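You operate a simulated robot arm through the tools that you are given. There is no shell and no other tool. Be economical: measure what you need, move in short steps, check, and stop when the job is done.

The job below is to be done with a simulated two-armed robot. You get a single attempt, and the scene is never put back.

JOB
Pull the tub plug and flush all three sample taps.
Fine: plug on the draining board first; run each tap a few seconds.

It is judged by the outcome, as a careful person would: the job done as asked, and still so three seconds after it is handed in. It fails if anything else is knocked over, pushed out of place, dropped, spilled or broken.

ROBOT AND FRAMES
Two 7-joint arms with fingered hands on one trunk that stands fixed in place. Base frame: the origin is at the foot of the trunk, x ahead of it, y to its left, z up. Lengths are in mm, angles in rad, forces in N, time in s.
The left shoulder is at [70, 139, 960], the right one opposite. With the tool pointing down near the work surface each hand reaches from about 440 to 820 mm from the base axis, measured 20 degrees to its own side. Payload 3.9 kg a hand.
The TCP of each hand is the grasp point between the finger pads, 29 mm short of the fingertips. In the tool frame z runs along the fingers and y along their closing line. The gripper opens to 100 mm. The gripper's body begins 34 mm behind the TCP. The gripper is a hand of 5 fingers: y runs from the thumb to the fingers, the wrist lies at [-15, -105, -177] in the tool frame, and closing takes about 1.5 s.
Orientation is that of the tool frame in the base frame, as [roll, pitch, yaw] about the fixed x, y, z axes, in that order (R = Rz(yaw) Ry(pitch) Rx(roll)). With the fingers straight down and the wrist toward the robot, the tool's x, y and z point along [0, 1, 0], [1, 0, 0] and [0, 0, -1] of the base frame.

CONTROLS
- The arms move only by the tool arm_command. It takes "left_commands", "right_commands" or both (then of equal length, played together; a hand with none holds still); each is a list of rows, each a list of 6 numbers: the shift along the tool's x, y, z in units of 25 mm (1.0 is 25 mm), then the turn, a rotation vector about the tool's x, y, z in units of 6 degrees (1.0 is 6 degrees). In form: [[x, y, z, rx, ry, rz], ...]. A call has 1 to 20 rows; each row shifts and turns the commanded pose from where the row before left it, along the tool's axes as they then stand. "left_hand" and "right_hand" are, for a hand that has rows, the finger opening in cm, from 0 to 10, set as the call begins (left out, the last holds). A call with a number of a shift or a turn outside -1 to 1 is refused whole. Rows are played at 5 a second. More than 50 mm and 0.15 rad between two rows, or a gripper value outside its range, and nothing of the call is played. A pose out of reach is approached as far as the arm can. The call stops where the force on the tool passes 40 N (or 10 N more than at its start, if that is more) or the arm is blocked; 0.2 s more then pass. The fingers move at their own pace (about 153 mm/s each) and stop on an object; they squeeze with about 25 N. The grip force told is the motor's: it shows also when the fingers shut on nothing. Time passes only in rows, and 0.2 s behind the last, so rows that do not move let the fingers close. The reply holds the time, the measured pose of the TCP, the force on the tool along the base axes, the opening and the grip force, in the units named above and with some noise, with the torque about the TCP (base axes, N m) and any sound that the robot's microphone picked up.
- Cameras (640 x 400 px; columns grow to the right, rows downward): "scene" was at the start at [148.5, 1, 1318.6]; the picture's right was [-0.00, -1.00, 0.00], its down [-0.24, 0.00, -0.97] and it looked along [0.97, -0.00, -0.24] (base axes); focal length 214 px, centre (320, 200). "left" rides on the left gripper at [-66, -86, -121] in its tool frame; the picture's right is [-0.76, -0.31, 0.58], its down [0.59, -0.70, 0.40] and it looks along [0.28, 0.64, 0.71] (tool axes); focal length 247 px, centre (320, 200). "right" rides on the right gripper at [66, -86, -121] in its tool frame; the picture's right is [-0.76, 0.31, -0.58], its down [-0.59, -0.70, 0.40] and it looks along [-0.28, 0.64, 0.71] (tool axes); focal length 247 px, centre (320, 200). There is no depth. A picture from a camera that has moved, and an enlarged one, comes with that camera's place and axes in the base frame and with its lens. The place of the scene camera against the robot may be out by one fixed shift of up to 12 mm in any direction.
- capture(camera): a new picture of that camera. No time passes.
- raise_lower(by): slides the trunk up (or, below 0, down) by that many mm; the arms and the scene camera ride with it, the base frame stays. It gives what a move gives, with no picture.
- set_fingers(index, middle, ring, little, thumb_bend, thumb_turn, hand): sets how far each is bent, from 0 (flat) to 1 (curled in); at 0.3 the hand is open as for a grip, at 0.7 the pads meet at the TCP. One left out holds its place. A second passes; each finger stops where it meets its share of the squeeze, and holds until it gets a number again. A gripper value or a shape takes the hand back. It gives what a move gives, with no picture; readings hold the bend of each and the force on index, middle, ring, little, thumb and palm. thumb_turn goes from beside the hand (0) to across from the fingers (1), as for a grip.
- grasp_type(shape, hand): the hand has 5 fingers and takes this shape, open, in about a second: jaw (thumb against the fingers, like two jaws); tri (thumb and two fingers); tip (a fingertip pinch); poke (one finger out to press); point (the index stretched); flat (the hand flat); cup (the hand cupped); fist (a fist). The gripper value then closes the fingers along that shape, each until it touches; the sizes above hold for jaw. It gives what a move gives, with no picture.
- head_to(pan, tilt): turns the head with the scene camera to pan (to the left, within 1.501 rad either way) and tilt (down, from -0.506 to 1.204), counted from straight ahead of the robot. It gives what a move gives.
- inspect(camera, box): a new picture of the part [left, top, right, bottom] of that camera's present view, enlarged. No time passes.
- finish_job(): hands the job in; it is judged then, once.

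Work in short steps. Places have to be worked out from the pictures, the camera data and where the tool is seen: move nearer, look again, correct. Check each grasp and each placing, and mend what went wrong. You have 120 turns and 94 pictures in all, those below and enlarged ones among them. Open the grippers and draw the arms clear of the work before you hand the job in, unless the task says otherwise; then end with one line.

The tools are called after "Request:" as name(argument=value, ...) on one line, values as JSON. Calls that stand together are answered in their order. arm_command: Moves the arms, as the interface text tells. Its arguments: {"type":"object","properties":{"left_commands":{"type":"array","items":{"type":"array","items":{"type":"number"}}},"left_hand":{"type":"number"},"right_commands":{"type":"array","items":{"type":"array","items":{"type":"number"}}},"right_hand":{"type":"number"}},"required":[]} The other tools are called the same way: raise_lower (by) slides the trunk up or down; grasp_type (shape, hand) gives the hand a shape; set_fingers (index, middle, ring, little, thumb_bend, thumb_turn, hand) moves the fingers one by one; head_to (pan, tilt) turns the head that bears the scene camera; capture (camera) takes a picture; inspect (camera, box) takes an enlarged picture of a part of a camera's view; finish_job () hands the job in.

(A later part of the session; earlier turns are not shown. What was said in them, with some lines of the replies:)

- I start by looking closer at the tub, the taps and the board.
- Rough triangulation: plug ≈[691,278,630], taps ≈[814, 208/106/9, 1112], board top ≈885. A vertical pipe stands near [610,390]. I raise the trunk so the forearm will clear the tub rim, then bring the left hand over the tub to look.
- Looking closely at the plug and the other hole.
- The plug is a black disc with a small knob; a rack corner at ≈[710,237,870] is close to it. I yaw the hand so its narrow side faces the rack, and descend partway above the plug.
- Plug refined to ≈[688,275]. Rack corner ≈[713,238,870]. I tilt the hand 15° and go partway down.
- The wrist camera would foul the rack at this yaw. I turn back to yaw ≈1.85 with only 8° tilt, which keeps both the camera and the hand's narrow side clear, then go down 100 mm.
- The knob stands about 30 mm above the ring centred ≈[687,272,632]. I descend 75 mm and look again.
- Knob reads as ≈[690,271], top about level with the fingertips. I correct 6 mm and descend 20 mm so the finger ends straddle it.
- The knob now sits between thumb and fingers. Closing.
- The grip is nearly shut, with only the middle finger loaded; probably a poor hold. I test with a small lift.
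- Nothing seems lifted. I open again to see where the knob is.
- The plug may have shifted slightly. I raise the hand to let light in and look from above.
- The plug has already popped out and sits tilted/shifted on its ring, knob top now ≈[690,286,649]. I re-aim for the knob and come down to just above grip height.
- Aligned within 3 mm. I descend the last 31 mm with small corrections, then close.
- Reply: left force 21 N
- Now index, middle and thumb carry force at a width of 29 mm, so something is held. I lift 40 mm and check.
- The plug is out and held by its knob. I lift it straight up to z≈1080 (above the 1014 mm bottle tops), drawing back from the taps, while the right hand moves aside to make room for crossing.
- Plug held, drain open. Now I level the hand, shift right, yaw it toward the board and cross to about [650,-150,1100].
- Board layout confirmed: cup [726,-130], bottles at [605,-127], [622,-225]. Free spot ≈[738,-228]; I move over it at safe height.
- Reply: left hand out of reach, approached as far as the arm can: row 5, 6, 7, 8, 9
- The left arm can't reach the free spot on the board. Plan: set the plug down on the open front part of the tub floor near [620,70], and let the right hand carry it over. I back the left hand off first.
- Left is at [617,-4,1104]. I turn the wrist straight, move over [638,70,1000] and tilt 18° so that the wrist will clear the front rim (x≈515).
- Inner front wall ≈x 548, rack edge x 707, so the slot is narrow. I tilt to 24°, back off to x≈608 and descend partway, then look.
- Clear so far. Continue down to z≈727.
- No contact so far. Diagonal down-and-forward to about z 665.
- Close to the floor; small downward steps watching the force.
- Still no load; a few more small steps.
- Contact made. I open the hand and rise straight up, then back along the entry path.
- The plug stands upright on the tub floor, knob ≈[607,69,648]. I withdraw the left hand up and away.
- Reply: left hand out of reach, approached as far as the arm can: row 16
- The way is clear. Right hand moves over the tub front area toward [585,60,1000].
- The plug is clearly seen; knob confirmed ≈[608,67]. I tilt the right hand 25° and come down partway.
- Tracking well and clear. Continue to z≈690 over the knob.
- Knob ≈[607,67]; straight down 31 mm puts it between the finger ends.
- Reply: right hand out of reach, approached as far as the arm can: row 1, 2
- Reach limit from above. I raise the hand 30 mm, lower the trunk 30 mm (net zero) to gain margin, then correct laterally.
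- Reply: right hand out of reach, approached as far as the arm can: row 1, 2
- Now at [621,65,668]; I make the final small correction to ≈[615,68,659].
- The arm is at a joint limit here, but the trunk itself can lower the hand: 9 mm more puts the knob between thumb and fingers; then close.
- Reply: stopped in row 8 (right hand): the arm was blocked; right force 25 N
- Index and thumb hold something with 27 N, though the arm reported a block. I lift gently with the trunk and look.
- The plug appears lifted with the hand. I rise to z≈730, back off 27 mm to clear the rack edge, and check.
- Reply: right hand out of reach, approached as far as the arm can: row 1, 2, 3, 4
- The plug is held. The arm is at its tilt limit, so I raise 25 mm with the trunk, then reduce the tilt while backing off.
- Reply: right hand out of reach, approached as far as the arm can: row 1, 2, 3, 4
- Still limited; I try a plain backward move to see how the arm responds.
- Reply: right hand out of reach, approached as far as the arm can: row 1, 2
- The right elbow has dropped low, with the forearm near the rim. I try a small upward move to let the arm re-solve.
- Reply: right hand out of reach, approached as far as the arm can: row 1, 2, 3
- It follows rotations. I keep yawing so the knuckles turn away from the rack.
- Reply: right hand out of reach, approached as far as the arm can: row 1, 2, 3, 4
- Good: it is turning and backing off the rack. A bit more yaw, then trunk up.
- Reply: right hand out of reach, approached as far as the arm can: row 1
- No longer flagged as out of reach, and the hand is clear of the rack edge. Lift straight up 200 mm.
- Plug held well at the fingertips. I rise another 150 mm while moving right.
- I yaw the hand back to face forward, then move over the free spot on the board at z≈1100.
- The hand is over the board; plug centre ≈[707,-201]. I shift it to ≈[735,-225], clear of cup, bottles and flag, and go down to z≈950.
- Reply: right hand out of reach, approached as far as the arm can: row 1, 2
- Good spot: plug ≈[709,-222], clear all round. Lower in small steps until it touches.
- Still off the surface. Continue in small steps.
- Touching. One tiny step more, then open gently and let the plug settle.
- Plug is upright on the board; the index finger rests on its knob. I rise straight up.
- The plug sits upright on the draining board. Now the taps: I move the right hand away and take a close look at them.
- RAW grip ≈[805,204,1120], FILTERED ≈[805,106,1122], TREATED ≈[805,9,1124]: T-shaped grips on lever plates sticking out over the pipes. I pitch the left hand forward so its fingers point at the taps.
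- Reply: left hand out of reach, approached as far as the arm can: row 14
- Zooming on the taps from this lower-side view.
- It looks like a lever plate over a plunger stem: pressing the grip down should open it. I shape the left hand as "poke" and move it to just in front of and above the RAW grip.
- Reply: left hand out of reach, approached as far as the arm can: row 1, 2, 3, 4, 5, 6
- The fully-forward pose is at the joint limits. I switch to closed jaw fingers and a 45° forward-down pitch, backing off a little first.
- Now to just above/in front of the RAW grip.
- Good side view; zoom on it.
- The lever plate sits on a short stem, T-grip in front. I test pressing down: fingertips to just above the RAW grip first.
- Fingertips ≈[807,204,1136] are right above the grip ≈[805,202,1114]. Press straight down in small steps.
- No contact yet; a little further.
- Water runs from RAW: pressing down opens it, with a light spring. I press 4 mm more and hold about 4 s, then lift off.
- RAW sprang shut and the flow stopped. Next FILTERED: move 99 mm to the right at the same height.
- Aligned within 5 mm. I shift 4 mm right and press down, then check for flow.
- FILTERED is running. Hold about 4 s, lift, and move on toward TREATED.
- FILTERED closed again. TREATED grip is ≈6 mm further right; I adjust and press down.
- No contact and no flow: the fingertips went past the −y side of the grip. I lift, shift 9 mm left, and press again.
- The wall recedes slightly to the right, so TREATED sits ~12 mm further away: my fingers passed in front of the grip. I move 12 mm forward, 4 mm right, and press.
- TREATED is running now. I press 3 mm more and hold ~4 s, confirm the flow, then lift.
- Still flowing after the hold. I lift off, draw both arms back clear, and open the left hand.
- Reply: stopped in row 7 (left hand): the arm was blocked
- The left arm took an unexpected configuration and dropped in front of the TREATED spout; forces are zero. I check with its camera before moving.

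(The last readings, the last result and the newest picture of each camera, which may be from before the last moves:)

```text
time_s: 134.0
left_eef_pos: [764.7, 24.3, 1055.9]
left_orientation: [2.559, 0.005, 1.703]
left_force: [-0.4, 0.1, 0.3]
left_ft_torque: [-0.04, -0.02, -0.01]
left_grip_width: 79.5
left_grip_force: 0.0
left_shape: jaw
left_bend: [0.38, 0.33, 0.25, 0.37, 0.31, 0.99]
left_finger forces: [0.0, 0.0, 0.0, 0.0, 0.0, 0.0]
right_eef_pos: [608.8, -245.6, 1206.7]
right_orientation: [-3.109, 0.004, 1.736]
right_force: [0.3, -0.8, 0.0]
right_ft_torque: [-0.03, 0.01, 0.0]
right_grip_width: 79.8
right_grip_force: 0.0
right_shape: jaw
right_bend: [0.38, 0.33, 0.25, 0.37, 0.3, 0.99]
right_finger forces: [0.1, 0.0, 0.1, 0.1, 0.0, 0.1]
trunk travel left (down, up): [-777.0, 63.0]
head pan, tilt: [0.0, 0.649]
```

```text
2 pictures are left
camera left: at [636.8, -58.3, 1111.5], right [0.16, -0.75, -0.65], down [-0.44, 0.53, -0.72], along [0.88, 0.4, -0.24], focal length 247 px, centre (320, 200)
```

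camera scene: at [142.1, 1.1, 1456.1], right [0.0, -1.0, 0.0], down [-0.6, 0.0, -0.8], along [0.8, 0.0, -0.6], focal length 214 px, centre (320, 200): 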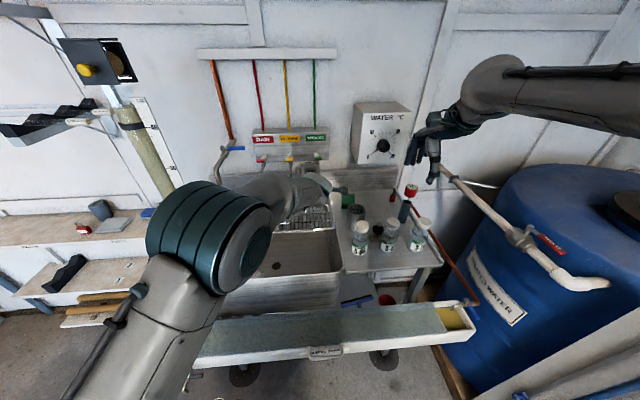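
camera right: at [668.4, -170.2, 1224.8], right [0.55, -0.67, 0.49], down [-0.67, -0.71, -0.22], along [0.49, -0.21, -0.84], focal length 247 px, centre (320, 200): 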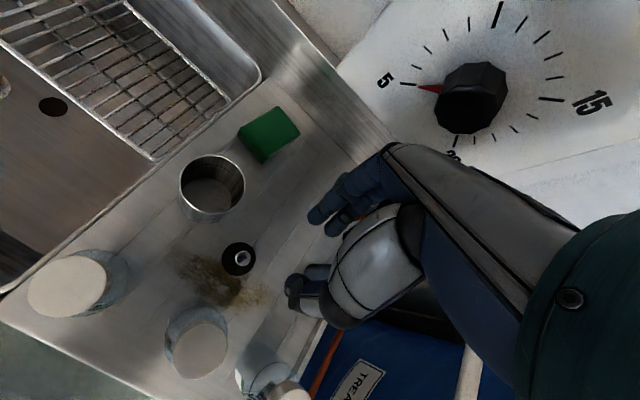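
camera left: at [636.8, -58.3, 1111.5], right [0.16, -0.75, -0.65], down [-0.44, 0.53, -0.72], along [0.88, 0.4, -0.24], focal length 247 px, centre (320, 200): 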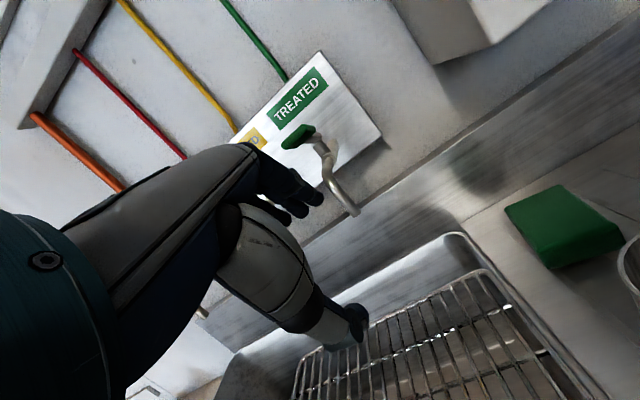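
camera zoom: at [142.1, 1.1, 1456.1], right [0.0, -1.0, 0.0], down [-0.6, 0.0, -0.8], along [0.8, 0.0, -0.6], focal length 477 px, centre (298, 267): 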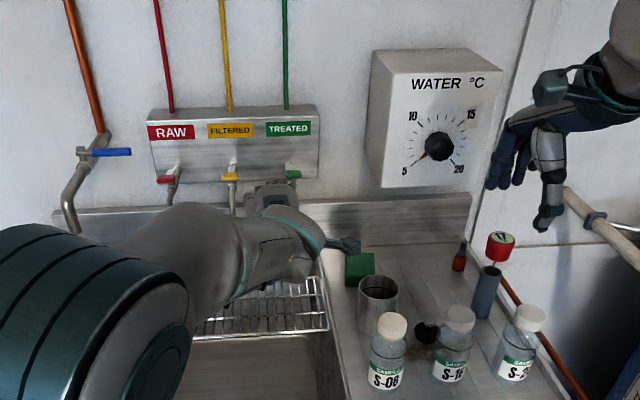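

The TREATED lever is up and its flow has stopped; the spout is free of the fingers. I retreat straight back in gentle steps.

Request:
arm_command(left_commands=[[0.06, -0.41, -0.27, 0, 0, 0], [0.06, -0.41, -0.27, 0, 0, 0], [0.06, -0.41, -0.27, 0, 0, 0], [0.06, -0.41, -0.27, 0, 0, 0], [0.06, -0.41, -0.27, 0, 0, 0], [0.06, -0.41, -0.27, 0, 0, 0]])

```text
time_s: 135.0
left_eef_pos: [705.5, 43.9, 958.0]
left_orientation: [2.722, 0.002, 1.74]
left_force: [0.4, -0.4, 0.3]
left_ft_torque: [0.0, -0.02, -0.01]
left_grip_width: 80.0
left_grip_force: 0.1
left_shape: jaw
left_bend: [0.38, 0.33, 0.25, 0.37, 0.3, 0.99]
left_finger forces: [0.1, 0.0, 0.0, 0.0, 0.0, 0.0]
right_eef_pos: [608.2, -246.6, 1207.5]
right_orientation: [-3.112, 0.006, 1.737]
right_force: [-0.3, 1.3, -0.4]
right_ft_torque: [0.0, 0.01, 0.0]
right_grip_width: 79.7
right_grip_force: 0.1
right_shape: jaw
right_bend: [0.38, 0.33, 0.25, 0.37, 0.3, 0.99]
right_finger forces: [0.0, 0.0, 0.1, 0.0, 0.1, 0.1]
trunk travel left (down, up): [-777.0, 63.0]
head pan, tilt: [0.0, 0.649]
stopped in row 4 (left hand): the arm was blocked; the commanded pose is now the measured one
```

The arm sags as it re-solves, so I lift everything with the trunk first to stay clear of the rack, then test with a null move.

Request:
raise_lower(by=60)

Request:
arm_command(left_commands=[[0, 0, 0, 0, 0, 0]])

```text
time_s: 136.0
left_eef_pos: [704.4, 43.0, 1018.1]
left_orientation: [2.72, 0.002, 1.739]
left_force: [-0.5, 0.0, -0.6]
left_ft_torque: [-0.01, 0.01, 0.02]
left_grip_width: 79.9
left_grip_force: 0.0
left_shape: jaw
left_bend: [0.38, 0.33, 0.25, 0.37, 0.3, 0.99]
left_finger forces: [0.0, 0.0, 0.0, 0.0, 0.0, 0.1]
right_eef_pos: [609.3, -245.7, 1267.0]
right_orientation: [-3.11, 0.005, 1.737]
right_force: [0.3, 0.0, 0.0]
right_ft_torque: [-0.01, -0.03, -0.01]
right_grip_width: 79.8
right_grip_force: 0.1
right_shape: jaw
right_bend: [0.38, 0.33, 0.25, 0.37, 0.3, 0.99]
right_finger forces: [0.0, 0.1, 0.0, 0.0, 0.1, 0.1]
trunk travel left (down, up): [-837.0, 3.0]
head pan, tilt: [0.0, 0.649]
```

```text
time_s: 136.4
left_eef_pos: [704.6, 44.1, 1019.1]
left_orientation: [2.719, 0.002, 1.739]
left_force: [0.0, -0.5, -0.5]
left_ft_torque: [-0.01, -0.07, 0.01]
left_grip_width: 79.7
left_grip_force: 0.0
left_shape: jaw
left_bend: [0.38, 0.33, 0.25, 0.37, 0.3, 0.99]
left_finger forces: [0.0, 0.0, 0.1, 0.1, 0.0, 0.0]
right_eef_pos: [608.2, -245.7, 1266.8]
right_orientation: [-3.111, 0.006, 1.736]
right_force: [-0.3, -0.3, 0.3]
right_ft_torque: [0.0, 0.0, 0.01]
right_grip_width: 79.7
right_grip_force: 0.0
right_shape: jaw
right_bend: [0.38, 0.33, 0.25, 0.37, 0.3, 0.99]
right_finger forces: [0.1, 0.0, 0.1, 0.1, 0.1, 0.0]
trunk travel left (down, up): [-837.0, 3.0]
head pan, tilt: [0.0, 0.649]
```

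Stable now. A single 10 mm upward row as a test.

Request:
arm_command(left_commands=[[0, 0.16, -0.36, 0, 0, 0]])

```text
time_s: 136.8
left_eef_pos: [704.9, 45.4, 1023.1]
left_orientation: [2.73, 0.002, 1.746]
left_force: [-0.3, 0.1, -0.3]
left_ft_torque: [0.01, 0.01, 0.01]
left_grip_width: 79.9
left_grip_force: 0.1
left_shape: jaw
left_bend: [0.38, 0.33, 0.25, 0.37, 0.3, 0.99]
left_finger forces: [0.0, 0.0, 0.1, 0.0, 0.0, 0.0]
right_eef_pos: [608.9, -245.8, 1267.0]
right_orientation: [-3.11, 0.004, 1.735]
right_force: [0.5, -0.4, -0.9]
right_ft_torque: [0.02, 0.01, -0.01]
right_grip_width: 79.7
right_grip_force: 0.0
right_shape: jaw
right_bend: [0.38, 0.33, 0.25, 0.37, 0.3, 0.99]
right_finger forces: [0.0, 0.0, 0.0, 0.0, 0.0, 0.1]
trunk travel left (down, up): [-837.0, 3.0]
head pan, tilt: [0.0, 0.649]
```

It follows. I retreat up, back and to the left in gentle rows.

Request:
arm_command(left_commands=[[0.46, -0.16, -0.42, 0, 0, 0], [0.46, -0.16, -0.42, 0, 0, 0], [0.46, -0.16, -0.42, 0, 0, 0], [0.46, -0.16, -0.42, 0, 0, 0]])

```text
time_s: 137.8
left_eef_pos: [664.2, 80.5, 1061.1]
left_orientation: [2.716, -0.003, 1.733]
left_force: [-0.1, -0.2, -0.5]
left_ft_torque: [-0.02, -0.01, 0.0]
left_grip_width: 79.5
left_grip_force: 0.1
left_shape: jaw
left_bend: [0.38, 0.33, 0.25, 0.37, 0.3, 0.99]
left_finger forces: [0.1, 0.0, 0.1, 0.0, 0.1, 0.0]
right_eef_pos: [608.0, -245.0, 1267.8]
right_orientation: [-3.109, 0.005, 1.737]
right_force: [-0.1, -0.9, -0.2]
right_ft_torque: [0.01, -0.01, 0.02]
right_grip_width: 80.0
right_grip_force: 0.0
right_shape: jaw
right_bend: [0.38, 0.33, 0.25, 0.37, 0.3, 0.99]
right_finger forces: [0.0, 0.0, 0.1, 0.0, 0.0, 0.0]
trunk travel left (down, up): [-837.0, 3.0]
head pan, tilt: [0.0, 0.649]
```

Back to normal tracking. I withdraw further, and draw the right arm back too.

Request:
arm_command(left_commands=[[0.7, -0.3, -0.6, 0, 0, 0], [0.7, -0.3, -0.6, 0, 0, 0], [0.7, -0.3, -0.6, 0, 0, 0], [0.7, -0.3, -0.6, 0, 0, 0], [0.4, -0.3, -0.7, 0, 0, 0], [0.2, -0.3, -0.7, 0, 0, 0]], right_commands=[[0, -0.5, -0.4, 0, 0, 0], [0, -0.5, -0.4, 0, 0, 0], [0, -0.5, -0.4, 0, 0, 0], [0, -0.5, -0.4, 0, 0, 0], [0, -0.5, -0.4, 0, 0, 0], [0, -0.5, -0.4, 0, 0, 0]])

Request:
capture(camera="scene")

```text
time_s: 139.2
left_eef_pos: [570.3, 149.3, 1127.9]
left_orientation: [2.717, -0.005, 1.733]
left_force: [-0.3, 0.2, 0.4]
left_ft_torque: [-0.02, -0.01, 0.0]
left_grip_width: 79.8
left_grip_force: 0.1
left_shape: jaw
left_bend: [0.38, 0.33, 0.25, 0.37, 0.3, 0.99]
left_finger forces: [0.0, 0.0, 0.1, 0.0, 0.0, 0.0]
right_eef_pos: [535.5, -258.8, 1328.7]
right_orientation: [-3.111, 0.003, 1.736]
right_force: [-0.3, -0.1, 0.3]
right_ft_torque: [-0.01, -0.03, -0.01]
right_grip_width: 79.9
right_grip_force: 0.0
right_shape: jaw
right_bend: [0.38, 0.33, 0.25, 0.37, 0.3, 0.99]
right_finger forces: [0.1, 0.0, 0.0, 0.0, 0.1, 0.0]
trunk travel left (down, up): [-837.0, 3.0]
head pan, tilt: [0.0, 0.649]
```

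```text
1 pictures are left
camera scene: at [140.5, -0.3, 1516.2], right [0.0, -1.0, 0.0], down [-0.6, 0.0, -0.8], along [0.8, 0.0, -0.6], focal length 214 px, centre (320, 200)
```

scene: 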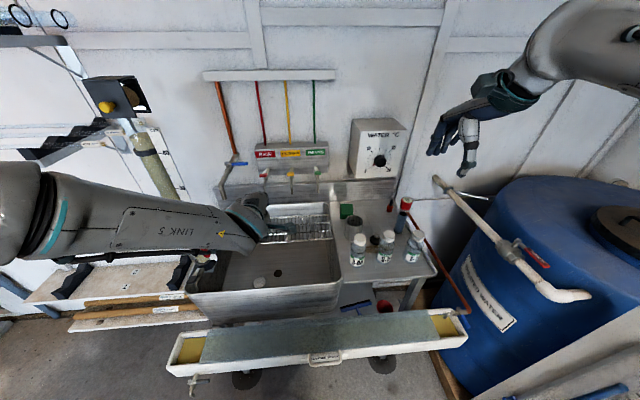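

Everything stands in place; all three levers are up and the plug is on the board. I raise the left hand a little more clear, then take a last look.

Request:
arm_command(left_commands=[[0, 0.1, -0.8, 0, 0, 0], [0, 0.1, -0.8, 0, 0, 0], [0, 0.1, -0.8, 0, 0, 0], [0, 0, 0, 0, 0, 0]])

Request:
inspect(camera="scene", box=[200, 130, 460, 300])

```text
time_s: 140.2
left_eef_pos: [554.2, 146.9, 1185.7]
left_orientation: [2.718, -0.005, 1.734]
left_force: [-0.5, 0.2, -0.4]
left_ft_torque: [-0.02, -0.01, 0.0]
left_grip_width: 79.9
left_grip_force: 0.2
left_shape: jaw
left_bend: [0.38, 0.33, 0.25, 0.37, 0.3, 0.99]
left_finger forces: [0.0, 0.0, 0.1, 0.0, 0.0, 0.1]
right_eef_pos: [535.5, -258.2, 1328.3]
right_orientation: [-3.109, 0.003, 1.736]
right_force: [0.0, -0.6, 0.6]
right_ft_torque: [0.03, 0.02, -0.02]
right_grip_width: 79.8
right_grip_force: 0.0
right_shape: jaw
right_bend: [0.38, 0.33, 0.25, 0.37, 0.3, 0.99]
right_finger forces: [0.1, 0.1, 0.0, 0.0, 0.1, 0.0]
trunk travel left (down, up): [-837.0, 3.0]
head pan, tilt: [0.0, 0.649]
```

```text
2.35 times, centred on (330, 215) of scene
camera zoom: at [141.7, -0.5, 1516.1], right [0.0, -1.0, 0.0], down [-0.6, 0.0, -0.8], along [0.8, 0.0, -0.6], focal length 505 px, centre (296, 165)
```

zoom: 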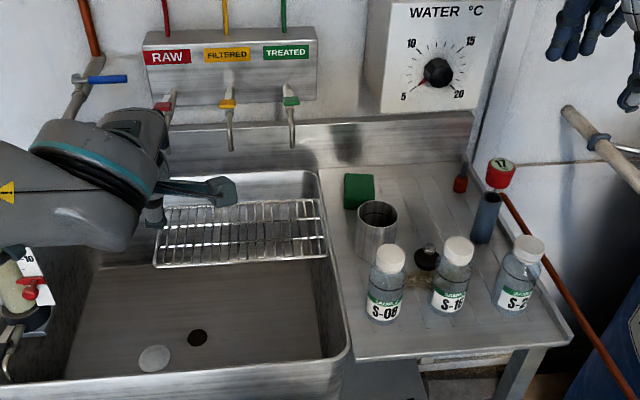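

The plug stands on the draining board, the drain is open, all taps are shut again and nothing else has moved. I hand the job in.

Request:
finish_job()

```text
The job is handed in.
```

The tub plug is out and standing on the draining board. RAW, FILTERED and TREATED were then each run for about 4 s and have shut off again, and in the last picture nothing else looked moved.
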